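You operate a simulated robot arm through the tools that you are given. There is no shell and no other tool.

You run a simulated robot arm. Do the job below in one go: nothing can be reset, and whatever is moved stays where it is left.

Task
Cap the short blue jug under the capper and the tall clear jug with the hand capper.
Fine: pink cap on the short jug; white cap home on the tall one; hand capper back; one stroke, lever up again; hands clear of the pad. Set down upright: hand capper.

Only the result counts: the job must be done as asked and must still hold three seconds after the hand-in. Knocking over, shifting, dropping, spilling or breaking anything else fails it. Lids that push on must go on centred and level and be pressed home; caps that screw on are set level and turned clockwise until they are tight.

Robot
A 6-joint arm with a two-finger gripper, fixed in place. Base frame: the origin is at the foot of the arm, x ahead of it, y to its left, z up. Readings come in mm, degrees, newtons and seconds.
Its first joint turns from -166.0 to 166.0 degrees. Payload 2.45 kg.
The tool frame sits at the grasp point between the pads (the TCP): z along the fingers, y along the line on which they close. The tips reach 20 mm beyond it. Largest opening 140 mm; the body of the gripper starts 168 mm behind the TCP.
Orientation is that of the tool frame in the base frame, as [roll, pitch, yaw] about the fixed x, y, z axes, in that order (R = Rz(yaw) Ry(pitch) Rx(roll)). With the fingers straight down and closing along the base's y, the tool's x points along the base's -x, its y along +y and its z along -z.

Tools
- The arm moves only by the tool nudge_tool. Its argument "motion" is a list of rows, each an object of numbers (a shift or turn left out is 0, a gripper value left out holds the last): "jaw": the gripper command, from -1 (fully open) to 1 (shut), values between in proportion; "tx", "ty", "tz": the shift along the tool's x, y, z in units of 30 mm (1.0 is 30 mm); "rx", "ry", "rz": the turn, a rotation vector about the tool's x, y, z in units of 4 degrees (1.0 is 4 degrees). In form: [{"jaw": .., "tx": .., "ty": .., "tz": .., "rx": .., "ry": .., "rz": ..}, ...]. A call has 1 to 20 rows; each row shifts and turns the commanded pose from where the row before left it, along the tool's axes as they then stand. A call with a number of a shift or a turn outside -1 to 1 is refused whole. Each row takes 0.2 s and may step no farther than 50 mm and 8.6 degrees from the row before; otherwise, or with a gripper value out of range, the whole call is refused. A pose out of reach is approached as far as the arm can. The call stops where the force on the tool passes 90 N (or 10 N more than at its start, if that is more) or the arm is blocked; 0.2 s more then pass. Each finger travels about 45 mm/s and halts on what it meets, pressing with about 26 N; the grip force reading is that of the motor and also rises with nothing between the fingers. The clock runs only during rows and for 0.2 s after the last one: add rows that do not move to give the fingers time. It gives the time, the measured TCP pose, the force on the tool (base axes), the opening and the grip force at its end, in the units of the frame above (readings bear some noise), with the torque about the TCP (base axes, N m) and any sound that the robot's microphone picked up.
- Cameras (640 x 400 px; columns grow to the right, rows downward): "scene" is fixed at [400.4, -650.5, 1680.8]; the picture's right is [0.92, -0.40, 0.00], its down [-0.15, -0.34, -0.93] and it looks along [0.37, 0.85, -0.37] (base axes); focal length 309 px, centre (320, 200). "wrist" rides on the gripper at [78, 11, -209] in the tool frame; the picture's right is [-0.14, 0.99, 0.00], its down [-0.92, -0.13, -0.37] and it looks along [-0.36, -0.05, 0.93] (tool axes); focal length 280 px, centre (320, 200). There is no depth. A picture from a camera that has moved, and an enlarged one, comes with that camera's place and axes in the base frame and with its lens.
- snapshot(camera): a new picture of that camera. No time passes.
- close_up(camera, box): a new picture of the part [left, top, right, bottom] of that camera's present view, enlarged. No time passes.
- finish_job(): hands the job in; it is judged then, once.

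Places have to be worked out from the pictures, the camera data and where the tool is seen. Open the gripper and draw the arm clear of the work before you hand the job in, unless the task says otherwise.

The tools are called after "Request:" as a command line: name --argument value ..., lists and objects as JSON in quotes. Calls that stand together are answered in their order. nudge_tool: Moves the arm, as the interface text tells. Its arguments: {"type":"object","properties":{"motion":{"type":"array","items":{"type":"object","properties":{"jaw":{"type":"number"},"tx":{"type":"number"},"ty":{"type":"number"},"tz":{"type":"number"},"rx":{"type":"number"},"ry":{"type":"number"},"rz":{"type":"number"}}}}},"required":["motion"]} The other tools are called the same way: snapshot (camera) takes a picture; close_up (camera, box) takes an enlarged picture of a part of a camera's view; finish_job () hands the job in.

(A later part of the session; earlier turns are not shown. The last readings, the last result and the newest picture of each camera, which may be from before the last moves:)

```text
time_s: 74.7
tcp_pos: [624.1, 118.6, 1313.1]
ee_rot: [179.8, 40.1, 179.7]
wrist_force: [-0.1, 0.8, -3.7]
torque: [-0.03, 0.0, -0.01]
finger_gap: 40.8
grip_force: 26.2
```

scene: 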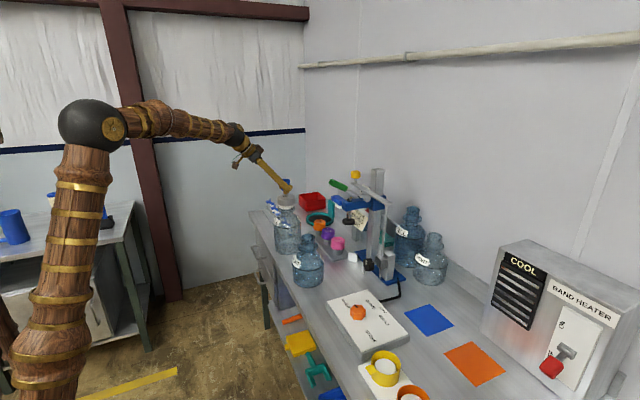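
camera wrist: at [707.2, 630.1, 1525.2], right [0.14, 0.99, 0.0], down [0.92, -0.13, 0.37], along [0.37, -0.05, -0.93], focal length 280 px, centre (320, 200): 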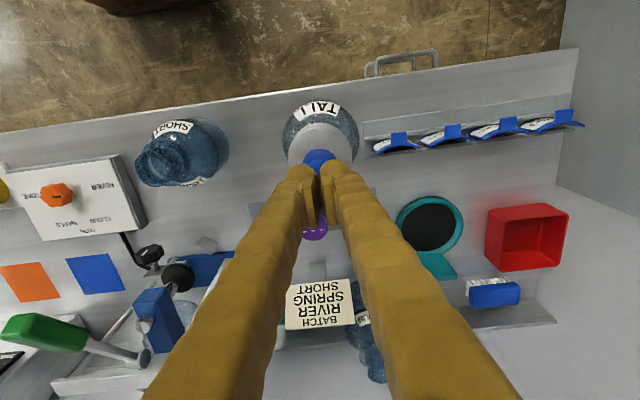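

The grip matches the original pick within about 1 mm. I'll finish the y move, straighten the small roll, and head back to the pick-up spot.

Request:
nudge_tool --motion '[{"ty": -0.6, "rx": 0.05}, {"ty": -0.6}, {"ty": -0.6}, {"ty": -0.4}, {"ty": -0.33}, {}]'

Request:
nudge_tool --motion '[{"tx": -0.1, "tz": 0.23}, {"tx": -0.209, "tz": 0.499}, {"tx": -0.209, "tz": 0.499}, {"tx": -0.209, "tz": 0.499}, {"tx": -0.209, "tz": 0.499}, {"tx": -0.209, "tz": 0.499}, {"tx": -0.209, "tz": 0.499}, {"tx": -0.209, "tz": 0.499}, {"tx": -0.209, "tz": 0.499}, {"tx": -0.209, "tz": 0.499}, {"tx": -0.209, "tz": 0.499}, {"tx": -0.209, "tz": 0.499}, {"tx": -0.209, "tz": 0.499}, {"tx": -0.209, "tz": 0.499}, {"tx": -0.209, "tz": 0.499}, {"tx": -0.209, "tz": 0.499}]'

Request:
nudge_tool --motion '[{"tx": -0.209, "tz": 0.499}, {"tx": -0.209, "tz": 0.499}, {"tx": -0.209, "tz": 0.499}, {"tx": -0.209, "tz": 0.499}, {"tx": -0.209, "tz": 0.499}, {"tx": -0.209, "tz": 0.499}, {"tx": -0.209, "tz": 0.499}, {"tx": -0.209, "tz": 0.499}, {"tx": -0.209, "tz": 0.499}, {"tx": -0.209, "tz": 0.499}, {"tx": -0.209, "tz": 0.499}, {"tx": -0.209, "tz": 0.499}, {"tx": -0.209, "tz": 0.499}, {"tx": -0.209, "tz": 0.499}, {"tx": -0.1, "tz": 0.23}, {}]'

Request:
snapshot --camera "wrist"

Request:
snapshot --camera "scene"

```text
time_s: 76.1
tcp_pos: [622.9, 43.2, 1312.4]
ee_rot: [179.8, 39.9, 179.8]
wrist_force: [0.5, -0.3, -3.4]
torque: [-0.02, 0.0, 0.0]
finger_gap: 40.5
grip_force: 25.7
```

```text
time_s: 79.5
tcp_pos: [846.7, 44.2, 1198.9]
ee_rot: [179.8, 40.2, 179.8]
wrist_force: [-0.6, -0.1, -2.6]
torque: [0.01, 0.02, -0.01]
finger_gap: 40.6
grip_force: 25.8
```

```text
time_s: 82.9
tcp_pos: [1056.3, 41.3, 1088.7]
ee_rot: [179.9, 40.1, 179.9]
wrist_force: [0.4, -0.2, -3.4]
torque: [0.0, 0.02, 0.0]
finger_gap: 40.8
grip_force: 26.3
```

```text
taken
camera wrist: at [863.3, 53.9, 1198.7], right [0.11, 0.99, 0.09], down [0.47, -0.13, 0.87], along [0.88, -0.05, -0.48], focal length 280 px, centre (320, 200)
```

wrist: 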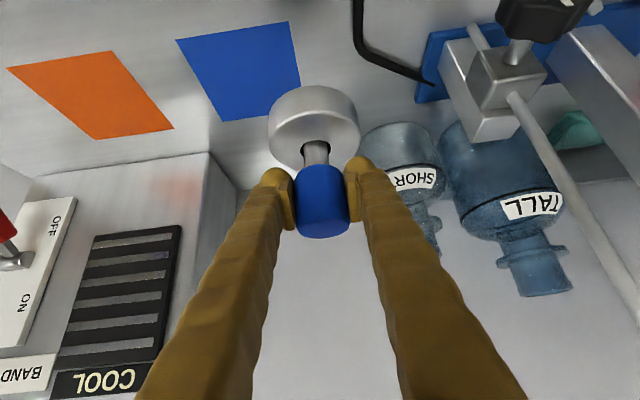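

```text
taken
```

scene: 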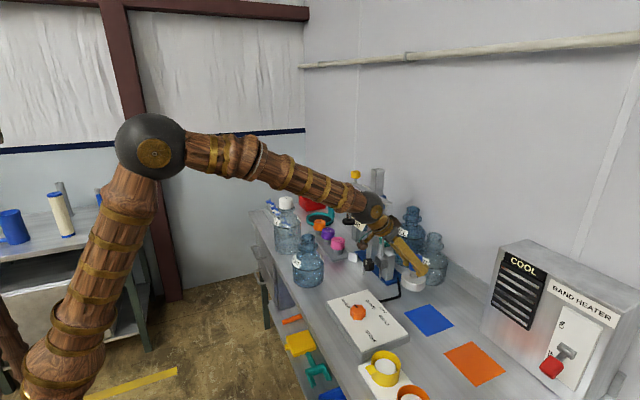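

I'm over the original spot. Lowering 92 mm at moderate speed, then feeling for contact.

Request:
nudge_tool --motion '[{"tx": 0.164, "tz": 0.196}, {"tx": 0.164, "tz": 0.196}, {"tx": 0.164, "tz": 0.196}, {"tx": 0.164, "tz": 0.196}, {"tx": 0.164, "tz": 0.196}, {"tx": 0.164, "tz": 0.196}, {"tx": 0.164, "tz": 0.196}, {"tx": 0.164, "tz": 0.196}, {"tx": 0.164, "tz": 0.196}, {"tx": 0.164, "tz": 0.196}, {"tx": 0.164, "tz": 0.196}, {"tx": 0.164, "tz": 0.196}, {}]'

Request:
close_up --camera "scene" --box '[390, 270, 460, 340]'

Request:
snapshot --camera "wrist"

```text
time_s: 85.7
tcp_pos: [1055.4, 43.4, 996.8]
ee_rot: [179.9, 39.9, 179.8]
wrist_force: [-0.3, -0.4, -2.2]
torque: [0.01, 0.01, 0.0]
finger_gap: 40.7
grip_force: 25.8
```

```text
5.71 times, centred on (425, 305) of scene
camera zoom: at [400.4, -650.5, 1680.8], right [0.92, -0.4, 0.0], down [-0.15, -0.34, -0.93], along [0.37, 0.85, -0.37], focal length 1764 px, centre (-280, -400)
```

zoom: 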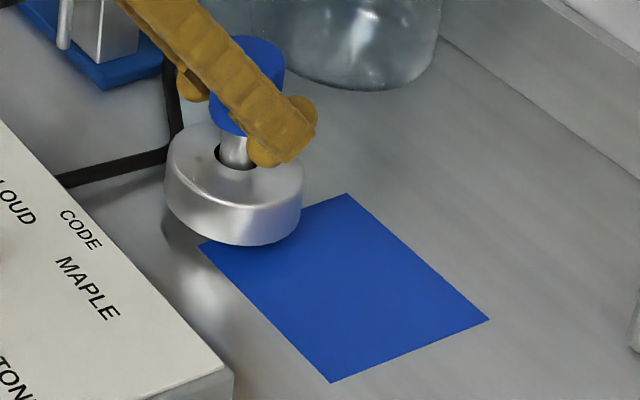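

```text
taken
camera wrist: at [861.8, 54.7, 1106.8], right [0.11, 0.99, 0.09], down [0.47, -0.13, 0.87], along [0.88, -0.05, -0.48], focal length 280 px, centre (320, 200)
```

wrist: 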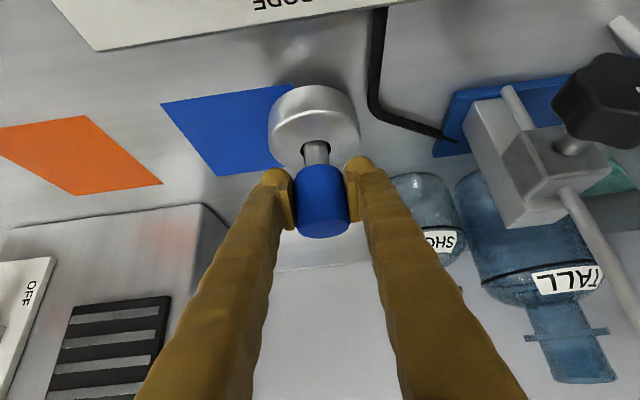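

It's about 2.5 mm short in x compared with the original picture. I'll correct that and then lower to contact.

Request:
nudge_tool --motion '[{"tx": -0.06, "ty": -0.03, "tz": 0.05}, {"tx": 0.086, "tz": 0.102}, {"tx": 0.086, "tz": 0.102}, {}]'

Request:
nudge_tool --motion '[{"tx": 0.043, "tz": 0.051}, {}]'

Request:
nudge_tool --motion '[{"tx": 0.043, "tz": 0.051}, {}]'

Request:
close_up --camera "scene" --box '[390, 270, 460, 340]'

```text
time_s: 86.7
tcp_pos: [1058.8, 41.8, 989.1]
ee_rot: [179.8, 40.0, 179.9]
wrist_force: [-0.2, -0.6, -3.0]
torque: [-0.02, -0.03, -0.04]
finger_gap: 41.0
grip_force: 26.3
```

```text
time_s: 87.3
tcp_pos: [1059.0, 42.3, 986.8]
ee_rot: [179.9, 40.0, 179.8]
wrist_force: [1.0, 0.5, -2.9]
torque: [0.01, 0.02, 0.0]
finger_gap: 40.7
grip_force: 26.7
```

```text
time_s: 87.9
tcp_pos: [1059.1, 42.1, 984.7]
ee_rot: [179.9, 40.1, 179.8]
wrist_force: [-0.2, 0.4, -2.7]
torque: [-0.02, 0.04, -0.01]
finger_gap: 40.8
grip_force: 25.9
```

```text
5.71 times, centred on (425, 305) of scene
camera zoom: at [400.4, -650.5, 1680.8], right [0.92, -0.4, 0.0], down [-0.15, -0.34, -0.93], along [0.37, 0.85, -0.37], focal length 1764 px, centre (-280, -400)
```

zoom: 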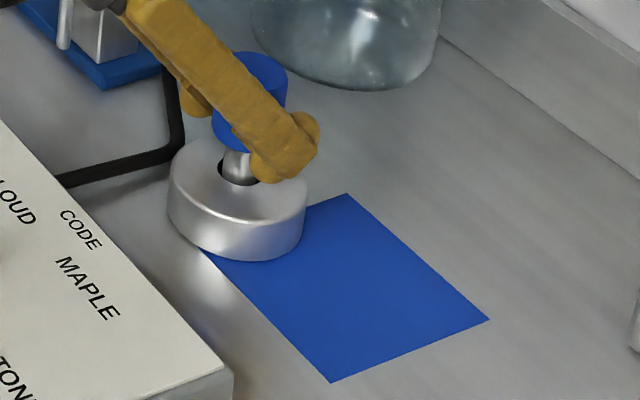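

The position matches the original within a millimetre, with about 2 mm left to go. I'll lower in 1 mm steps.

Request:
nudge_tool --motion '[{"tx": 0.021, "tz": 0.026}, {}]'

Request:
nudge_tool --motion '[{"tx": 0.021, "tz": 0.026}, {}]'

Request:
nudge_tool --motion '[{"tx": 0.011, "tz": 0.013}, {}]'

```text
time_s: 88.5
tcp_pos: [1059.3, 41.1, 984.0]
ee_rot: [179.9, 40.0, 179.8]
wrist_force: [-0.4, -0.5, -2.9]
torque: [-0.01, 0.01, -0.01]
finger_gap: 40.6
grip_force: 26.1
```

```text
time_s: 89.1
tcp_pos: [1059.6, 41.7, 983.0]
ee_rot: [179.8, 40.0, 179.8]
wrist_force: [-0.2, 0.3, -3.1]
torque: [0.0, 0.01, 0.0]
finger_gap: 40.7
grip_force: 25.8
```

```text
time_s: 89.7
tcp_pos: [1059.9, 42.2, 983.4]
ee_rot: [179.9, 40.1, 179.8]
wrist_force: [-2.4, 3.6, 2.0]
torque: [0.06, 0.04, 0.02]
finger_gap: 40.8
grip_force: 25.8
```

Contact is felt at about 5 N. I'll open gradually and check that the capper stays upright.

Request:
nudge_tool --motion '[{"jaw": 0.6}, {"jaw": 0.3}, {"jaw": 0.0}, {"jaw": -0.1}, {}, {}]'

Request:
close_up --camera "scene" --box '[390, 270, 460, 340]'

Request:
close_up --camera "wrist" --box '[220, 70, 420, 270]'

```text
time_s: 91.1
tcp_pos: [1059.1, 42.0, 983.1]
ee_rot: [179.9, 40.0, 179.8]
wrist_force: [0.1, 0.7, 0.2]
torque: [-0.01, 0.04, 0.0]
finger_gap: 76.9
grip_force: 0.0
```

```text
5.71 times, centred on (425, 305) of scene
camera zoom: at [400.4, -650.5, 1680.8], right [0.92, -0.4, 0.0], down [-0.15, -0.34, -0.93], along [0.37, 0.85, -0.37], focal length 1764 px, centre (-280, -400)
```

zoom: 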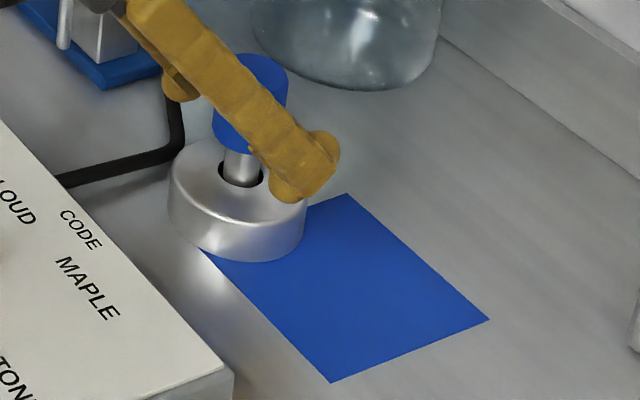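

```text
2.00 times, centred on (320, 170) of wrist
camera zoom: at [866.0, 54.1, 1092.1], right [0.11, 0.99, 0.09], down [0.47, -0.13, 0.87], along [0.88, -0.05, -0.48], focal length 561 px, centre (320, 260)
```

zoom: 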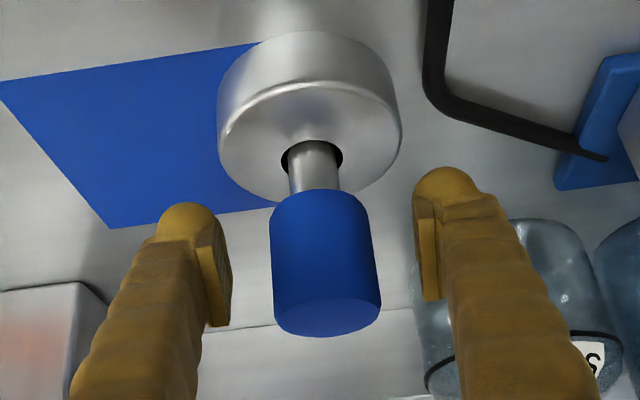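

The hand capper stands upright on its original spot. I'll withdraw along the tool axis and travel toward the pink cap, which I place at about (980, 472) with its top at z 980.

Request:
nudge_tool --motion '[{"tz": -0.4}, {"tz": -0.8}, {"tz": -0.8}, {"tz": -0.8}, {"tz": -1}, {"tz": -1}, {"tz": -1}, {"tz": -1}, {"tz": -1}, {"tz": -1}, {"tz": -1}, {"tz": -1}, {"tz": -1}]'

Request:
close_up --camera "scene" --box '[390, 270, 460, 340]'

Request:
nudge_tool --motion '[{"ty": 0.8}, {"ty": 0.8}, {"ty": 0.8}, {"ty": 0.8}, {"ty": 0.8}, {"ty": 0.8}, {"ty": 0.8}, {"ty": 0.8}, {"ty": 0.8}, {"ty": 0.8}, {"ty": 0.8}, {"ty": 0.8}, {"ty": 0.8}, {"ty": 0.8}, {"ty": 0.8}, {"ty": 0.8}, {"ty": 0.8}, {"ty": 0.7}]'

Request:
snapshot --camera "wrist"

Request:
snapshot --camera "scene"

```text
time_s: 93.9
tcp_pos: [832.3, 42.8, 1251.2]
ee_rot: [179.9, 40.0, 179.8]
wrist_force: [-0.3, 0.6, -0.2]
torque: [-0.01, 0.0, -0.02]
finger_gap: 77.0
grip_force: 0.1
```

```text
5.71 times, centred on (425, 305) of scene
camera zoom: at [400.4, -650.5, 1680.8], right [0.92, -0.4, 0.0], down [-0.15, -0.34, -0.93], along [0.37, 0.85, -0.37], focal length 1764 px, centre (-280, -400)
```

zoom: 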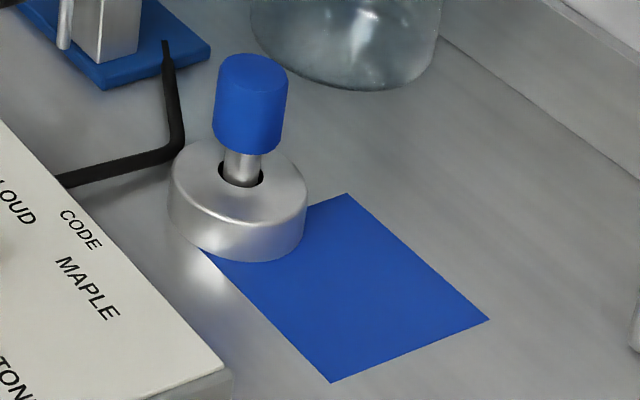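

```text
time_s: 97.7
tcp_pos: [833.2, 469.5, 1254.3]
ee_rot: [179.9, 40.0, 179.8]
wrist_force: [-0.4, -0.3, 0.0]
torque: [-0.02, 0.03, 0.02]
finger_gap: 76.8
grip_force: 0.1
```

```text
taken
camera wrist: at [639.0, 482.0, 1363.9], right [0.11, 0.99, 0.09], down [0.47, -0.13, 0.87], along [0.88, -0.05, -0.48], focal length 280 px, centre (320, 200)
```

wrist: 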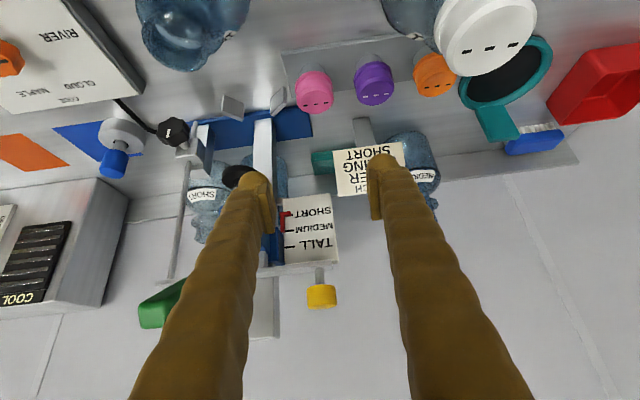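

```text
taken
```

scene: 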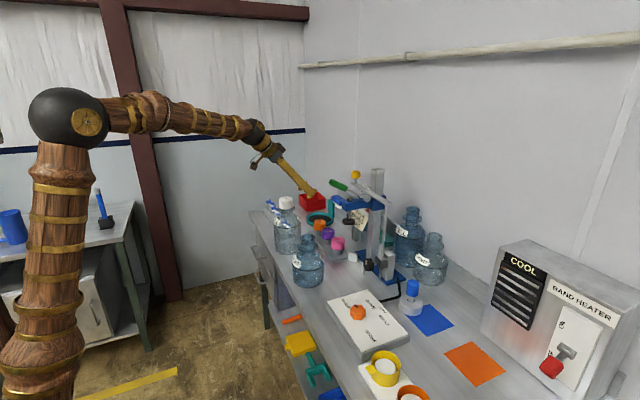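

The hand capper is back within about 2 mm of its original place. Next I'll zoom on the pink cap for its precise position.

Request:
close_up --camera "wrist" --box '[270, 40, 400, 130]'

Request:
close_up --camera "scene" --box '[310, 215, 370, 255]'

```text
4.44 times, centred on (335, 85) of wrist
camera zoom: at [639.0, 482.0, 1363.9], right [0.11, 0.99, 0.09], down [0.47, -0.13, 0.87], along [0.88, -0.05, -0.48], focal length 1246 px, centre (253, 711)
```

zoom: 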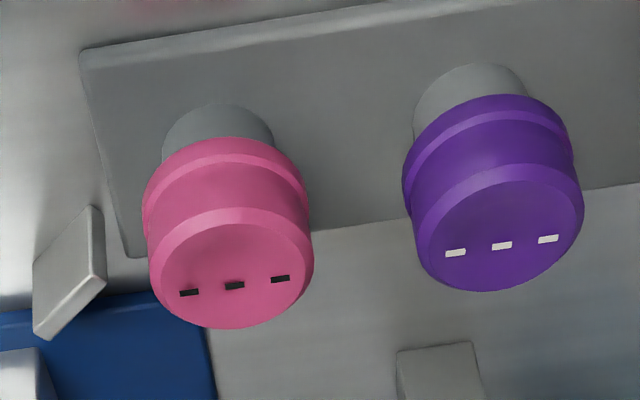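

```text
10.00 times, centred on (340, 235) of scene
camera zoom: at [400.4, -650.5, 1680.8], right [0.92, -0.4, 0.0], down [-0.15, -0.34, -0.93], along [0.37, 0.85, -0.37], focal length 3087 px, centre (120, -150)
```

zoom: 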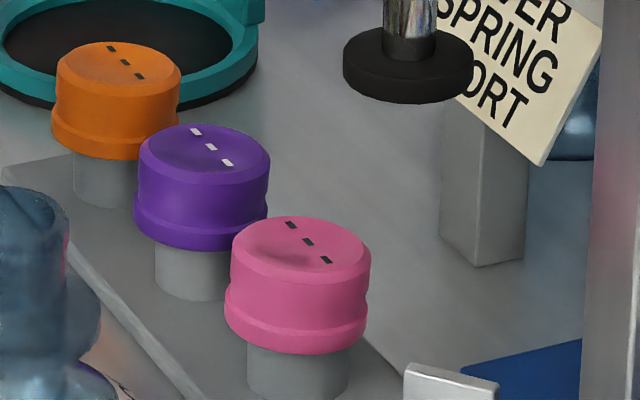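

The pink cap's centre is at (981, 471.5), with 104 mm to the purple one. I'll open to about 84 mm and move to the pre-grasp point.

Request:
nudge_tool --motion '[{"jaw": -0.2, "tx": 0.216, "tz": 0.674}, {"tx": 0.216, "tz": 0.674}, {"tx": 0.216, "tz": 0.674}, {"tx": 0.216, "tz": 0.674}, {"tx": 0.216, "tz": 0.674}, {"tx": 0.216, "tz": 0.674}, {"tx": 0.216, "tz": 0.674}, {"tx": 0.216, "tz": 0.674}, {"tx": 0.216, "tz": 0.674}, {"tx": 0.216, "tz": 0.674}, {"tx": 0.216, "tz": 0.674}, {"tx": 0.216, "tz": 0.674}, {}]'

Request:
snapshot --camera "wrist"

Request:
close_up --camera "scene" --box '[270, 160, 390, 260]'

```text
time_s: 100.5
tcp_pos: [928.2, 471.7, 1018.0]
ee_rot: [180.0, 40.0, 179.7]
wrist_force: [0.8, -0.2, 0.3]
torque: [0.02, -0.03, -0.01]
finger_gap: 84.1
grip_force: 0.0
```

```text
taken
camera wrist: at [734.1, 484.4, 1126.6], right [0.11, 0.99, 0.09], down [0.47, -0.13, 0.87], along [0.88, -0.05, -0.48], focal length 280 px, centre (320, 200)
```

wrist: 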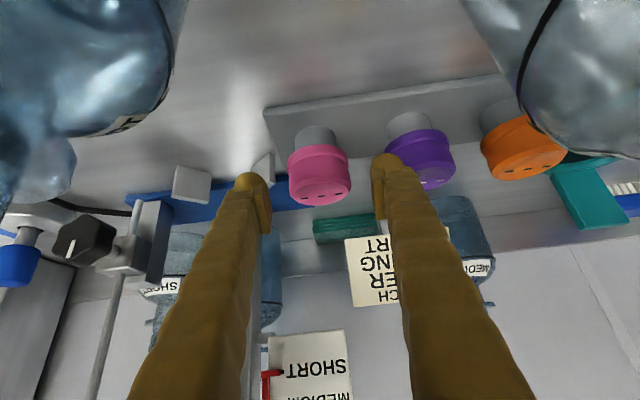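

```text
4.00 times, centred on (330, 210) of scene
camera zoom: at [400.4, -650.5, 1680.8], right [0.92, -0.4, 0.0], down [-0.15, -0.34, -0.93], along [0.37, 0.85, -0.37], focal length 1235 px, centre (280, 160)
```

zoom: 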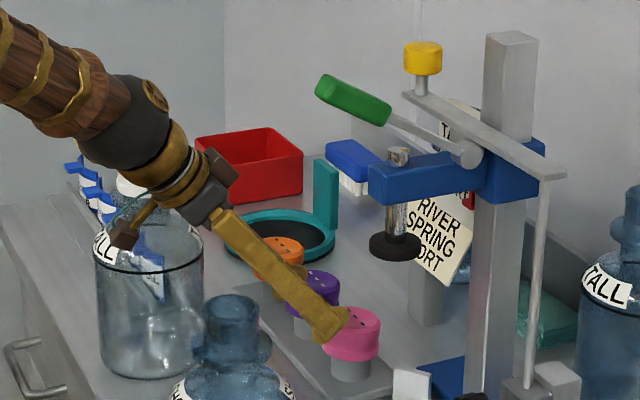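

The pink cap is centred between the jaws with the purple one clear of the right finger. I'll advance 80 mm slowly.

Request:
nudge_tool --motion '[{"tz": 0.445}, {"tz": 0.445}, {"tz": 0.445}, {"tz": 0.445}, {"tz": 0.445}, {"tz": 0.445}, {}]'

Request:
snapshot --camera "wrist"

Request:
close_up --camera "scene" --box '[310, 215, 370, 255]'

```text
time_s: 102.1
tcp_pos: [978.0, 469.4, 955.9]
ee_rot: [179.9, 40.0, 180.0]
wrist_force: [-0.8, 0.2, -0.4]
torque: [-0.02, -0.03, -0.01]
finger_gap: 84.1
grip_force: 0.0
```

```text
taken
camera wrist: at [785.1, 481.8, 1065.9], right [0.11, 0.99, 0.09], down [0.47, -0.13, 0.87], along [0.88, -0.05, -0.48], focal length 280 px, centre (320, 200)
```

wrist: 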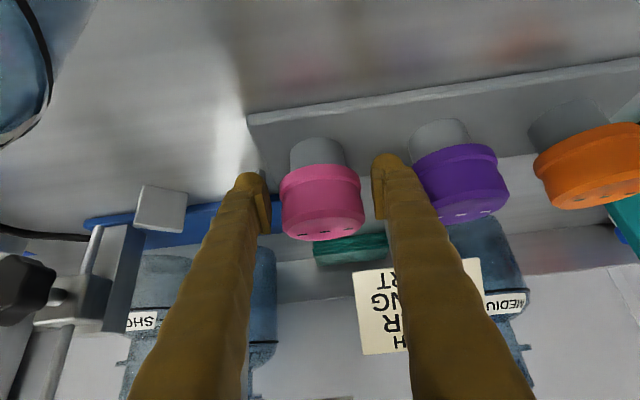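

```text
10.00 times, centred on (340, 235) of scene
camera zoom: at [400.4, -650.5, 1680.8], right [0.92, -0.4, 0.0], down [-0.15, -0.34, -0.93], along [0.37, 0.85, -0.37], focal length 3087 px, centre (120, -150)
```

zoom: 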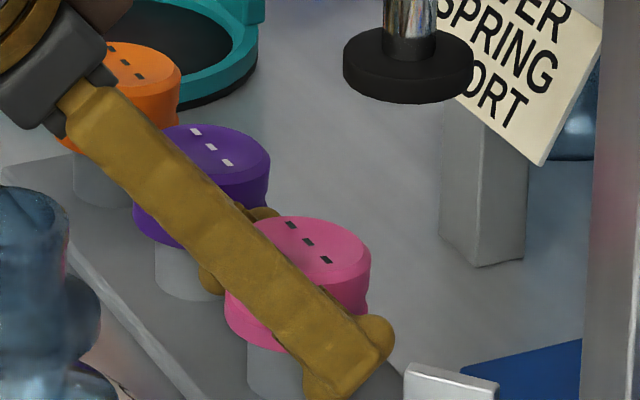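

The cap's middle coincides with the TCP, so I'll close on it.

Request:
nudge_tool --motion '[{"jaw": 0.2}, {"jaw": 1}, {}, {}, {}]'

Request:
close_up --camera "wrist" --box '[220, 110, 420, 270]'

Request:
close_up --camera "scene" --box '[310, 215, 370, 255]'

```text
time_s: 103.3
tcp_pos: [979.3, 469.5, 957.5]
ee_rot: [179.9, 40.0, 179.7]
wrist_force: [0.0, 0.5, -0.4]
torque: [0.0, 0.02, 0.03]
finger_gap: 64.5
grip_force: 26.0
```

```text
2.50 times, centred on (320, 190) of wrist
camera zoom: at [785.0, 481.9, 1065.9], right [0.11, 0.99, 0.09], down [0.47, -0.13, 0.87], along [0.88, -0.05, -0.48], focal length 701 px, centre (320, 225)
```

zoom: 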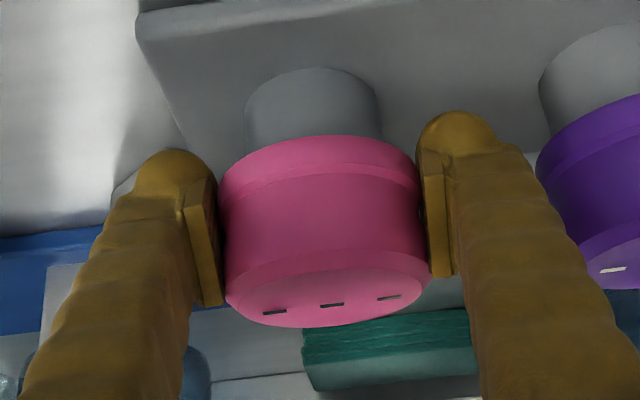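

```text
10.00 times, centred on (340, 235) of scene
camera zoom: at [400.4, -650.5, 1680.8], right [0.92, -0.4, 0.0], down [-0.15, -0.34, -0.93], along [0.37, 0.85, -0.37], focal length 3087 px, centre (120, -150)
```

zoom: 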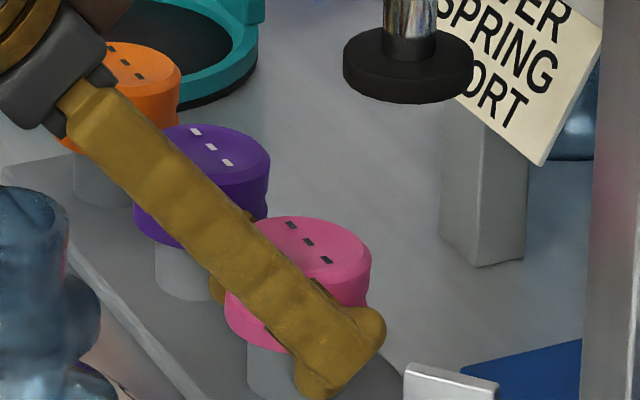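

It's gripped at 64.5 mm. Lifting straight up slowly off its post.

Request:
nudge_tool --motion '[{"tx": -0.043, "tz": -0.051}, {"tx": -0.064, "tz": -0.077}, {"tx": -0.086, "tz": -0.102}, {"tx": -0.086, "tz": -0.102}, {"tx": -0.086, "tz": -0.102}, {"tx": -0.086, "tz": -0.102}, {}]'

Request:
close_up --camera "scene" --box '[310, 215, 370, 255]'

Request:
close_up --camera "wrist" --box '[220, 110, 420, 270]'

```text
time_s: 104.9
tcp_pos: [981.5, 472.8, 979.6]
ee_rot: [179.9, 40.0, 179.8]
wrist_force: [-0.8, -0.4, -0.8]
torque: [0.0, 0.0, -0.01]
finger_gap: 64.5
grip_force: 26.1
```

```text
10.00 times, centred on (340, 235) of scene
camera zoom: at [400.4, -650.5, 1680.8], right [0.92, -0.4, 0.0], down [-0.15, -0.34, -0.93], along [0.37, 0.85, -0.37], focal length 3087 px, centre (120, -150)
```

zoom: 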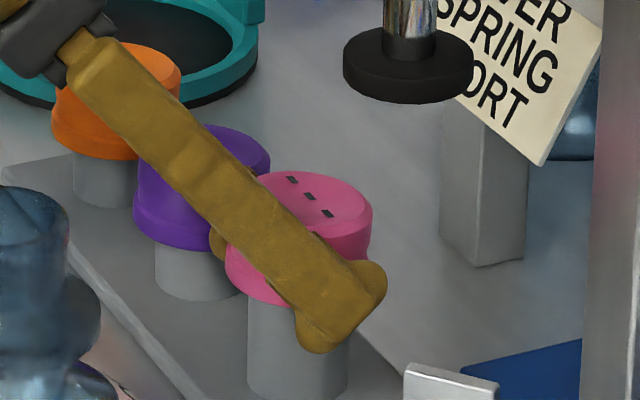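

```text
2.50 times, centred on (320, 190) of wrist
camera zoom: at [786.4, 484.7, 1088.2], right [0.11, 0.99, 0.09], down [0.47, -0.13, 0.87], along [0.88, -0.05, -0.48], focal length 701 px, centre (320, 225)
```

zoom: 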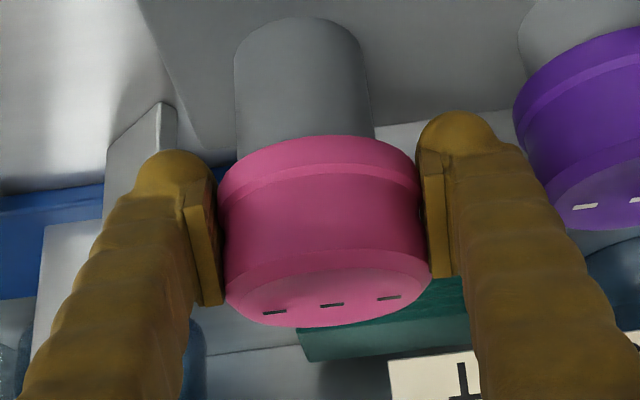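

There's no slip and the post is emerging. I'll lift another 40 mm, then carry the cap back and up to hover above the short jug's neck.

Request:
nudge_tool --motion '[{"tx": -0.107, "tz": -0.128}, {"tx": -0.107, "tz": -0.128}, {"tx": -0.107, "tz": -0.128}, {"tx": -0.107, "tz": -0.128}, {"tx": -0.107, "tz": -0.128}, {"tx": -0.107, "tz": -0.128}, {"tx": -0.107, "tz": -0.128}, {"tx": -0.107, "tz": -0.128}, {}]'

Request:
close_up --camera "scene" --box '[280, 190, 370, 250]'

```text
time_s: 106.9
tcp_pos: [981.1, 469.8, 1018.6]
ee_rot: [179.9, 40.0, 179.7]
wrist_force: [-0.3, -0.4, 0.4]
torque: [-0.01, -0.01, 0.0]
finger_gap: 64.6
grip_force: 25.6
```

```text
6.67 times, centred on (325, 220) of scene
camera zoom: at [400.4, -650.5, 1680.8], right [0.92, -0.4, 0.0], down [-0.15, -0.34, -0.93], along [0.37, 0.85, -0.37], focal length 2058 px, centre (287, 67)
```

zoom: 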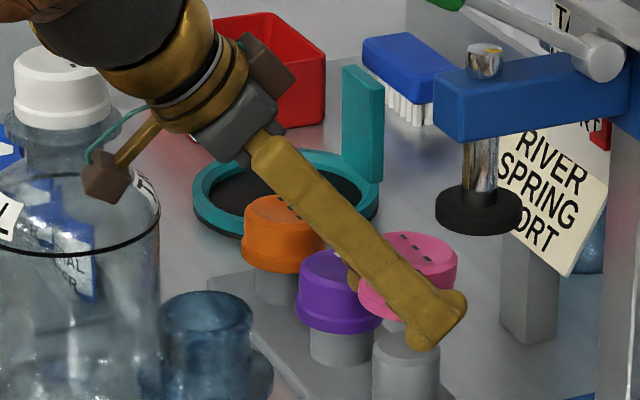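

The cap is clear of its post. Carrying it diagonally to hover over the short jug at about (785, 357).

Request:
nudge_tool --motion '[{"tx": 0.06, "ty": -0.1, "tz": -0.21}, {"tx": 0.122, "ty": -0.213, "tz": -0.417}, {"tx": 0.122, "ty": -0.213, "tz": -0.417}, {"tx": 0.122, "ty": -0.213, "tz": -0.417}, {"tx": 0.122, "ty": -0.213, "tz": -0.417}, {"tx": 0.122, "ty": -0.213, "tz": -0.417}, {"tx": 0.122, "ty": -0.213, "tz": -0.417}, {"tx": 0.122, "ty": -0.213, "tz": -0.417}, {"tx": 0.122, "ty": -0.213, "tz": -0.417}, {"tx": 0.122, "ty": -0.213, "tz": -0.417}, {"tx": 0.122, "ty": -0.213, "tz": -0.417}, {"tx": 0.122, "ty": -0.213, "tz": -0.417}, {"tx": 0.122, "ty": -0.213, "tz": -0.417}, {"tx": 0.122, "ty": -0.213, "tz": -0.417}, {"tx": 0.122, "ty": -0.213, "tz": -0.417}, {"tx": 0.122, "ty": -0.213, "tz": -0.417}, {"tx": 0.122, "ty": -0.213, "tz": -0.417}, {"tx": 0.122, "ty": -0.213, "tz": -0.417}, {"tx": 0.06, "ty": -0.1, "tz": -0.21}, {}]'

Request:
snapshot --camera "wrist"

Request:
close_up --camera "scene" --box '[275, 200, 345, 260]'

```text
time_s: 111.1
tcp_pos: [782.7, 356.7, 1147.8]
ee_rot: [179.8, 40.0, 179.9]
wrist_force: [-0.3, -0.9, 0.3]
torque: [-0.02, 0.03, -0.01]
finger_gap: 64.5
grip_force: 25.6
```

```text
taken
camera wrist: at [590.7, 369.5, 1256.4], right [0.11, 0.99, 0.09], down [0.47, -0.13, 0.87], along [0.88, -0.05, -0.48], focal length 280 px, centre (320, 200)
```

wrist: 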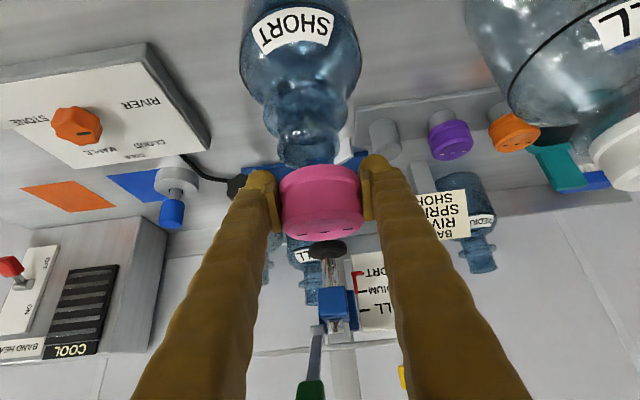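

```text
6.67 times, centred on (310, 230) of scene
camera zoom: at [400.4, -650.5, 1680.8], right [0.92, -0.4, 0.0], down [-0.15, -0.34, -0.93], along [0.37, 0.85, -0.37], focal length 2058 px, centre (387, 0)
```

zoom: 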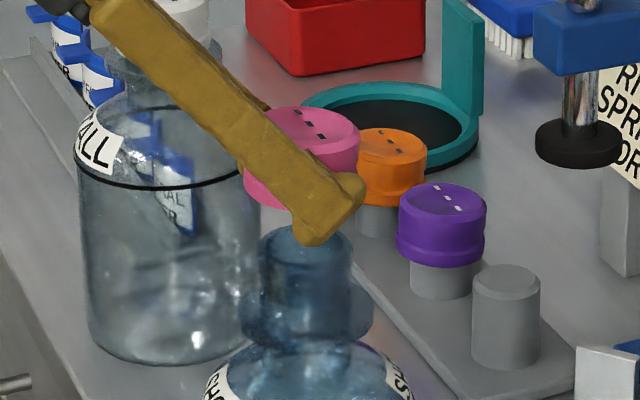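

Hovering about 38 mm above the neck. Zooming both views to refine the alignment of the cap and neck axes.

Request:
close_up --camera "wrist" --box '[225, 70, 385, 250]'

Request:
close_up --camera "scene" --box '[290, 210, 335, 255]'

```text
2.22 times, centred on (305, 160) of wrist
camera zoom: at [590.7, 369.5, 1256.4], right [0.11, 0.99, 0.09], down [0.47, -0.13, 0.87], along [0.88, -0.05, -0.48], focal length 623 px, centre (353, 289)
```

zoom: 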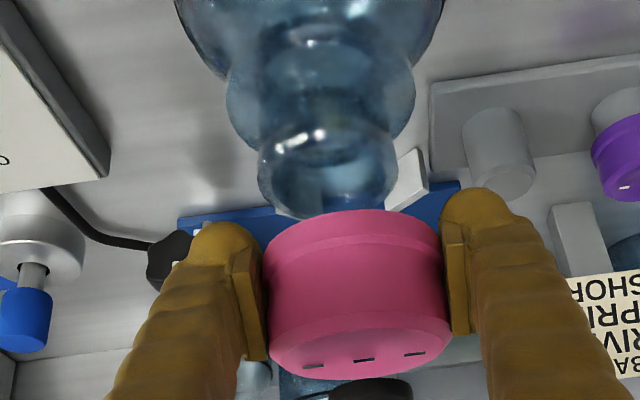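

```text
8.89 times, centred on (312, 232) of scene
camera zoom: at [400.4, -650.5, 1680.8], right [0.92, -0.4, 0.0], down [-0.15, -0.34, -0.93], along [0.37, 0.85, -0.37], focal length 2744 px, centre (387, -89)
```

zoom: 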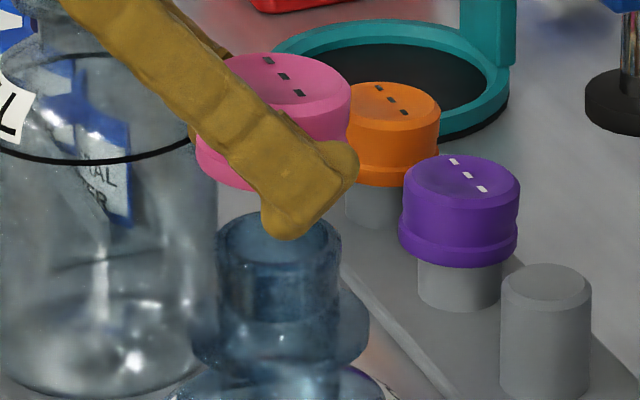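

The wrist view shows the cap about 6.5 mm too far in +y, and combined with the scene view about 3 mm too far in x. I'll correct, lower 20 mm and recheck.

Request:
nudge_tool --motion '[{"tx": 0.074, "ty": -0.11, "tz": -0.062}, {"ty": -0.107}, {"tx": 0.107, "tz": 0.128}, {"tx": 0.107, "tz": 0.128}, {"tx": 0.107, "tz": 0.128}, {"tx": 0.107, "tz": 0.128}, {}]'

Request:
close_up --camera "wrist" --box '[225, 70, 385, 250]'

Request:
close_up --camera "scene" --box '[290, 210, 335, 255]'

```text
time_s: 112.7
tcp_pos: [781.1, 349.8, 1129.7]
ee_rot: [179.9, 40.1, 179.7]
wrist_force: [0.0, -0.8, -0.9]
torque: [-0.01, 0.0, 0.01]
finger_gap: 64.6
grip_force: 26.0
```

```text
2.22 times, centred on (305, 160) of wrist
camera zoom: at [587.4, 361.3, 1237.1], right [0.11, 0.99, 0.09], down [0.47, -0.13, 0.87], along [0.88, -0.05, -0.48], focal length 623 px, centre (353, 289)
```

zoom: 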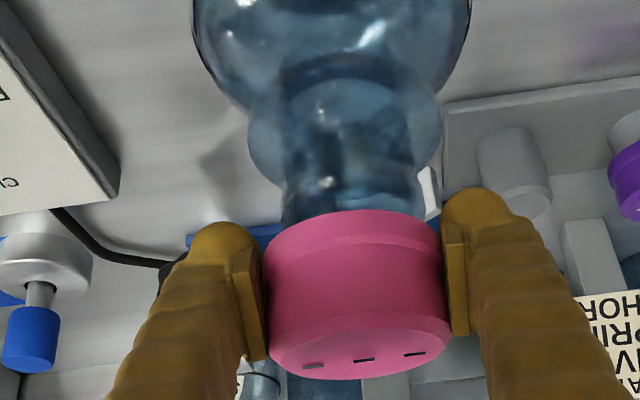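

```text
8.89 times, centred on (312, 232) of scene
camera zoom: at [400.4, -650.5, 1680.8], right [0.92, -0.4, 0.0], down [-0.15, -0.34, -0.93], along [0.37, 0.85, -0.37], focal length 2744 px, centre (387, -89)
```

zoom: 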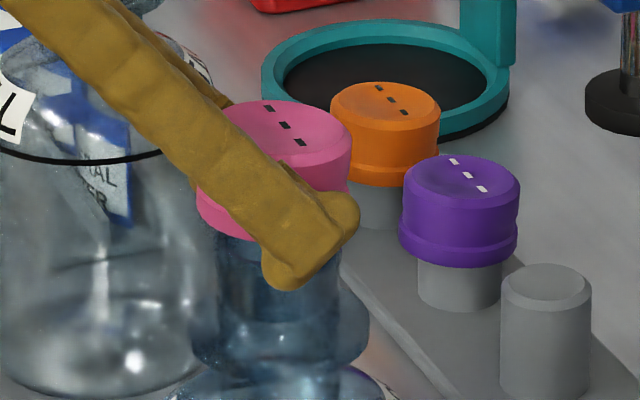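

I over-corrected y by about 1.8 mm. I'll shift back and look closely at the cap's level before setting it down.

Request:
nudge_tool --motion '[{"ty": 0.06}, {}]'

Request:
close_up --camera "scene" --box '[300, 215, 330, 245]'

Request:
close_up --camera "wrist" --box '[265, 100, 375, 210]'

```text
time_s: 113.3
tcp_pos: [781.3, 351.4, 1128.6]
ee_rot: [180.0, 40.0, 179.8]
wrist_force: [-0.7, 0.0, 0.4]
torque: [0.01, -0.01, -0.01]
finger_gap: 64.5
grip_force: 25.8
```

```text
13.33 times, centred on (315, 230) of scene
camera zoom: at [400.4, -650.5, 1680.8], right [0.92, -0.4, 0.0], down [-0.15, -0.34, -0.93], along [0.37, 0.85, -0.37], focal length 4116 px, centre (387, -200)
```

zoom: 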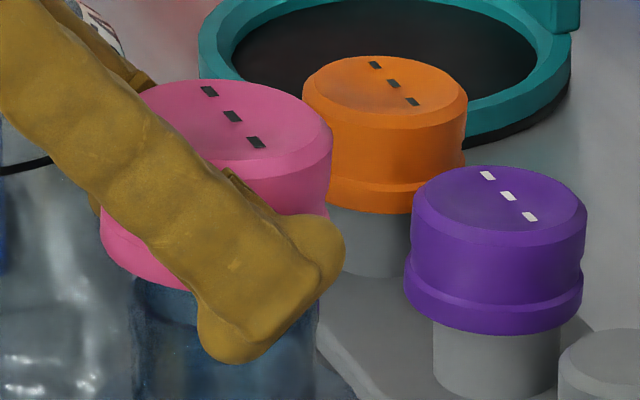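

```text
3.64 times, centred on (320, 155) of wrist
camera zoom: at [587.8, 363.4, 1237.6], right [0.11, 0.99, 0.09], down [0.47, -0.13, 0.87], along [0.88, -0.05, -0.48], focal length 1020 px, centre (320, 364)
```

zoom: 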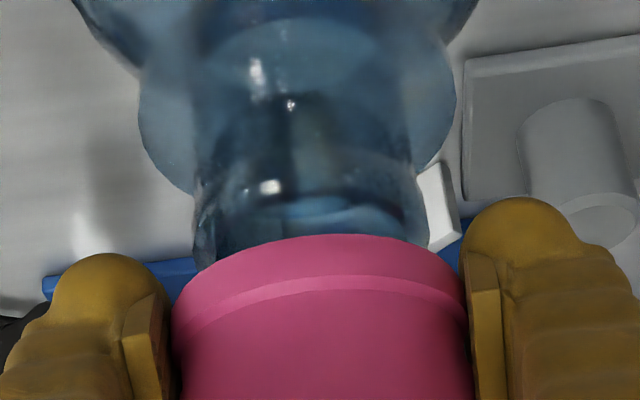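

In y the alignment is now within half a millimetre. Comparing ring and top outlines, the cap leans about 3.5° toward +x, as it did on its post, so I'll rotate the tool by −3.6° about y to level it.

Request:
nudge_tool --motion '[{"ry": -0.45}, {"ry": -0.45}, {}]'

Request:
close_up --camera "scene" --box '[300, 215, 330, 245]'

Request:
close_up --camera "wrist" --box '[225, 70, 385, 250]'

```text
time_s: 114.1
tcp_pos: [780.8, 351.5, 1129.3]
ee_rot: [179.9, 43.6, 179.8]
wrist_force: [-0.9, 0.1, -0.1]
torque: [0.0, -0.02, 0.0]
finger_gap: 64.5
grip_force: 26.4
```

```text
13.33 times, centred on (315, 230) of scene
camera zoom: at [400.4, -650.5, 1680.8], right [0.92, -0.4, 0.0], down [-0.15, -0.34, -0.93], along [0.37, 0.85, -0.37], focal length 4116 px, centre (387, -200)
```

zoom: 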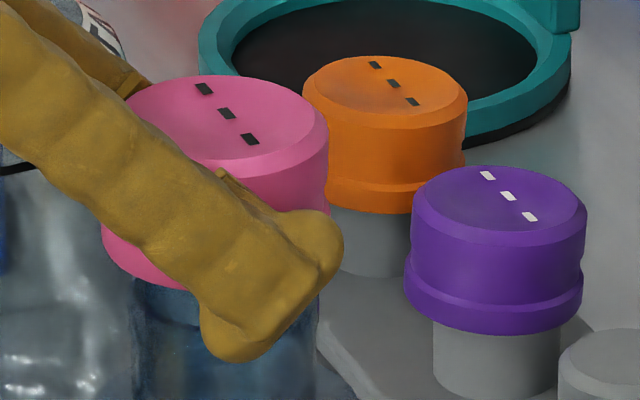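

```text
2.22 times, centred on (305, 160) of wrist
camera zoom: at [581.2, 363.6, 1225.7], right [0.1, 0.99, 0.1], down [0.41, -0.13, 0.9], along [0.91, -0.05, -0.42], focal length 623 px, centre (353, 289)
```

zoom: 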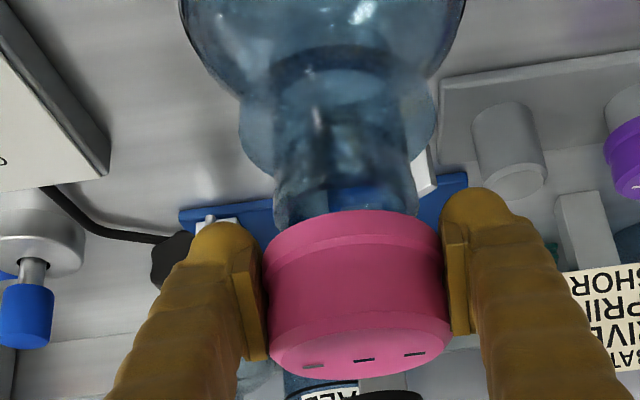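

It's nearly level now. I'll add a last 1.2° and 1.5 mm in x, then start lowering to feel for the neck.

Request:
nudge_tool --motion '[{"ry": -0.3, "tx": -0.0355, "tz": 0.035}, {"tx": 0.094, "tz": 0.095}, {"tx": 0.094, "tz": 0.095}, {}]'

Request:
close_up --camera "scene" --box '[300, 215, 330, 245]'

Request:
close_up --camera "wrist" --box '[265, 90, 375, 200]'

```text
time_s: 115.1
tcp_pos: [783.0, 351.1, 1120.5]
ee_rot: [179.9, 44.7, 179.8]
wrist_force: [0.4, 0.5, 0.1]
torque: [0.01, 0.0, -0.01]
finger_gap: 64.4
grip_force: 26.1
```

```text
13.33 times, centred on (315, 230) of scene
camera zoom: at [400.4, -650.5, 1680.8], right [0.92, -0.4, 0.0], down [-0.15, -0.34, -0.93], along [0.37, 0.85, -0.37], focal length 4116 px, centre (387, -200)
```

zoom: 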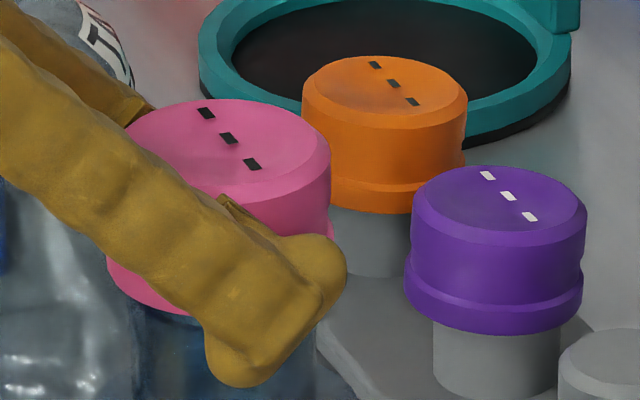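

```text
3.64 times, centred on (320, 145) of wrist
camera zoom: at [580.6, 364.3, 1212.9], right [0.1, 0.99, 0.1], down [0.39, -0.13, 0.91], along [0.91, -0.05, -0.4], focal length 1020 px, centre (320, 400)
```

zoom: 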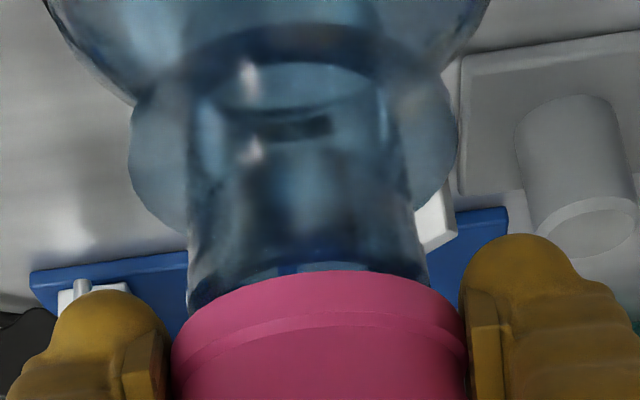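

Cap is level and within about 0.7 mm on both axes. I'll make a small trim and continue down in 2–3 mm steps watching force.

Request:
nudge_tool --motion '[{"ty": -0.02, "tx": -0.015, "tz": 0.015}, {"tx": 0.047, "tz": 0.0475}, {"tx": 0.047, "tz": 0.0475}, {}]'

Request:
nudge_tool --motion '[{"tx": 0.047, "tz": 0.0475}, {"tx": 0.047, "tz": 0.0475}, {}]'

Request:
close_up --camera "scene" --box '[300, 215, 330, 245]'

Request:
close_up --camera "wrist" --box '[265, 90, 375, 200]'

```text
time_s: 116.1
tcp_pos: [782.8, 350.8, 1117.0]
ee_rot: [179.9, 44.8, 179.8]
wrist_force: [-0.4, 0.1, -1.1]
torque: [0.01, 0.01, 0.04]
finger_gap: 64.1
grip_force: 25.7
```

```text
time_s: 116.9
tcp_pos: [783.1, 349.0, 1112.3]
ee_rot: [179.9, 44.8, 179.8]
wrist_force: [-0.4, 0.0, 0.1]
torque: [-0.01, 0.02, -0.02]
finger_gap: 64.3
grip_force: 25.9
```

```text
13.33 times, centred on (315, 230) of scene
camera zoom: at [400.4, -650.5, 1680.8], right [0.92, -0.4, 0.0], down [-0.15, -0.34, -0.93], along [0.37, 0.85, -0.37], focal length 4116 px, centre (387, -200)
```

zoom: 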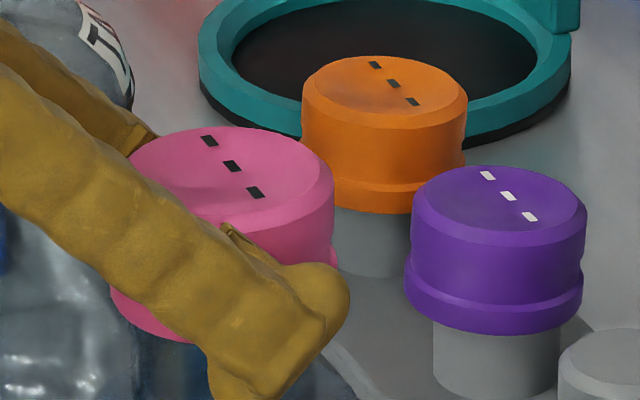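

```text
3.64 times, centred on (320, 145) of wrist
camera zoom: at [580.9, 362.9, 1204.4], right [0.1, 0.99, 0.1], down [0.39, -0.13, 0.91], along [0.91, -0.05, -0.4], focal length 1020 px, centre (320, 400)
```

zoom: 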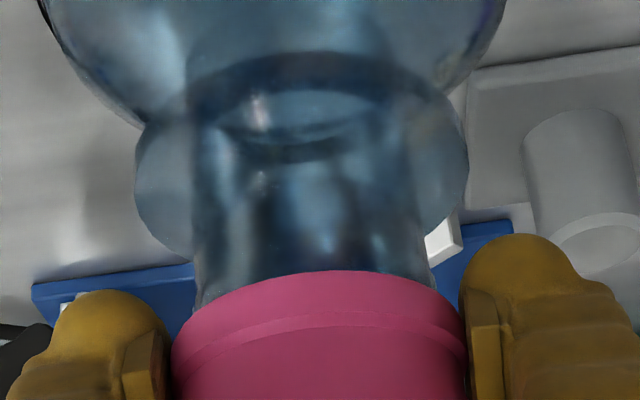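

Aligned within about 0.5 mm and no contact yet. Continuing.

Request:
nudge_tool --motion '[{"tx": 0.047, "tz": 0.0475}, {"tx": 0.047, "tz": 0.0475}, {}]'

Request:
nudge_tool --motion '[{"tx": 0.047, "tz": 0.0475}, {"tx": 0.047, "tz": 0.0475}, {}]'

Request:
close_up --camera "scene" --box '[295, 220, 330, 255]'

Request:
close_up --camera "wrist" --box '[265, 90, 375, 200]'

```text
time_s: 117.7
tcp_pos: [783.1, 352.2, 1109.5]
ee_rot: [179.9, 44.8, 179.7]
wrist_force: [1.2, -0.6, 0.4]
torque: [-0.03, -0.01, 0.0]
finger_gap: 64.2
grip_force: 26.1
```

```text
time_s: 118.5
tcp_pos: [782.7, 350.3, 1105.1]
ee_rot: [179.9, 44.8, 179.8]
wrist_force: [-0.8, -0.2, 0.1]
torque: [-0.04, 0.03, 0.0]
finger_gap: 64.4
grip_force: 25.4
```

```text
11.43 times, centred on (312, 238) of scene
camera zoom: at [400.4, -650.5, 1680.8], right [0.92, -0.4, 0.0], down [-0.15, -0.34, -0.93], along [0.37, 0.85, -0.37], focal length 3528 px, centre (406, -229)
```

zoom: 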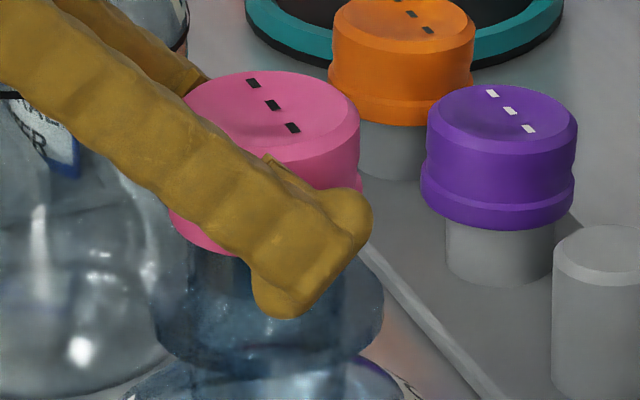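

```text
3.64 times, centred on (320, 145) of wrist
camera zoom: at [580.5, 362.9, 1197.0], right [0.1, 0.99, 0.1], down [0.39, -0.13, 0.91], along [0.91, -0.05, -0.4], focal length 1020 px, centre (320, 400)
```

zoom: 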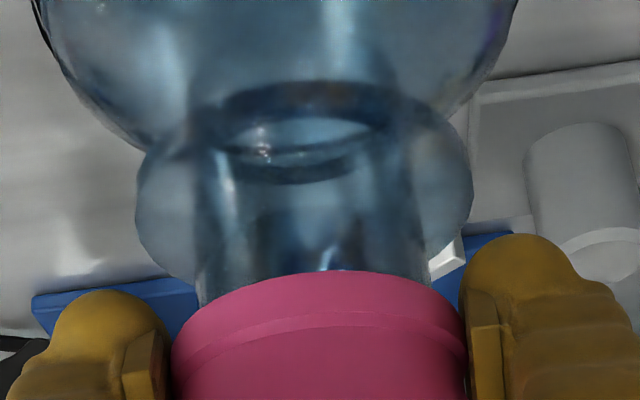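

The cap is sliding over the neck freely. Continuing toward the seat, watching that the fingertips stay above the collar.

Request:
nudge_tool --motion '[{"tx": 0.047, "tz": 0.0475}, {"tx": 0.047, "tz": 0.0475}, {}]'

Request:
nudge_tool --motion '[{"tx": 0.047, "tz": 0.0475}, {"tx": 0.047, "tz": 0.0475}, {}]'

Request:
close_up --camera "scene" --box '[295, 220, 330, 255]'

Request:
close_up --camera "wrist" --box '[265, 90, 375, 200]'

```text
time_s: 119.3
tcp_pos: [782.3, 351.2, 1099.6]
ee_rot: [179.9, 44.8, 179.7]
wrist_force: [0.3, -0.2, -0.2]
torque: [0.01, -0.01, -0.01]
finger_gap: 64.3
grip_force: 25.9
```

```text
time_s: 120.1
tcp_pos: [783.8, 351.8, 1095.7]
ee_rot: [180.0, 44.8, 179.8]
wrist_force: [0.1, -0.4, -1.2]
torque: [-0.03, 0.0, 0.03]
finger_gap: 64.7
grip_force: 26.0
```

```text
11.43 times, centred on (312, 238) of scene
camera zoom: at [400.4, -650.5, 1680.8], right [0.92, -0.4, 0.0], down [-0.15, -0.34, -0.93], along [0.37, 0.85, -0.37], focal length 3528 px, centre (406, -229)
```

zoom: 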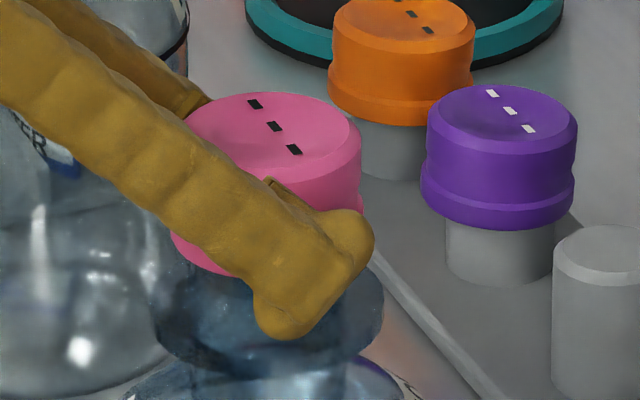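

```text
3.64 times, centred on (320, 145) of wrist
camera zoom: at [581.2, 363.6, 1188.4], right [0.1, 0.99, 0.1], down [0.39, -0.13, 0.91], along [0.91, -0.05, -0.4], focal length 1020 px, centre (320, 400)
```

zoom: 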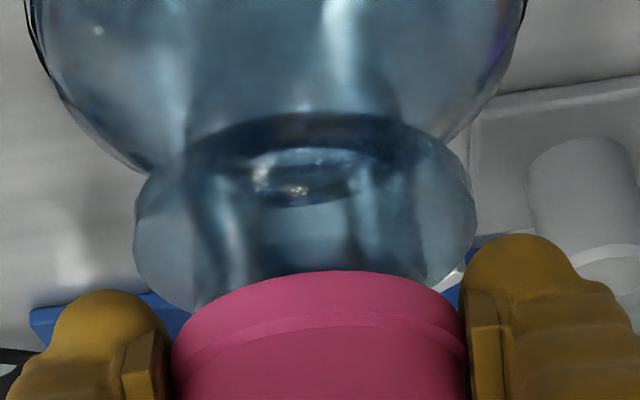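

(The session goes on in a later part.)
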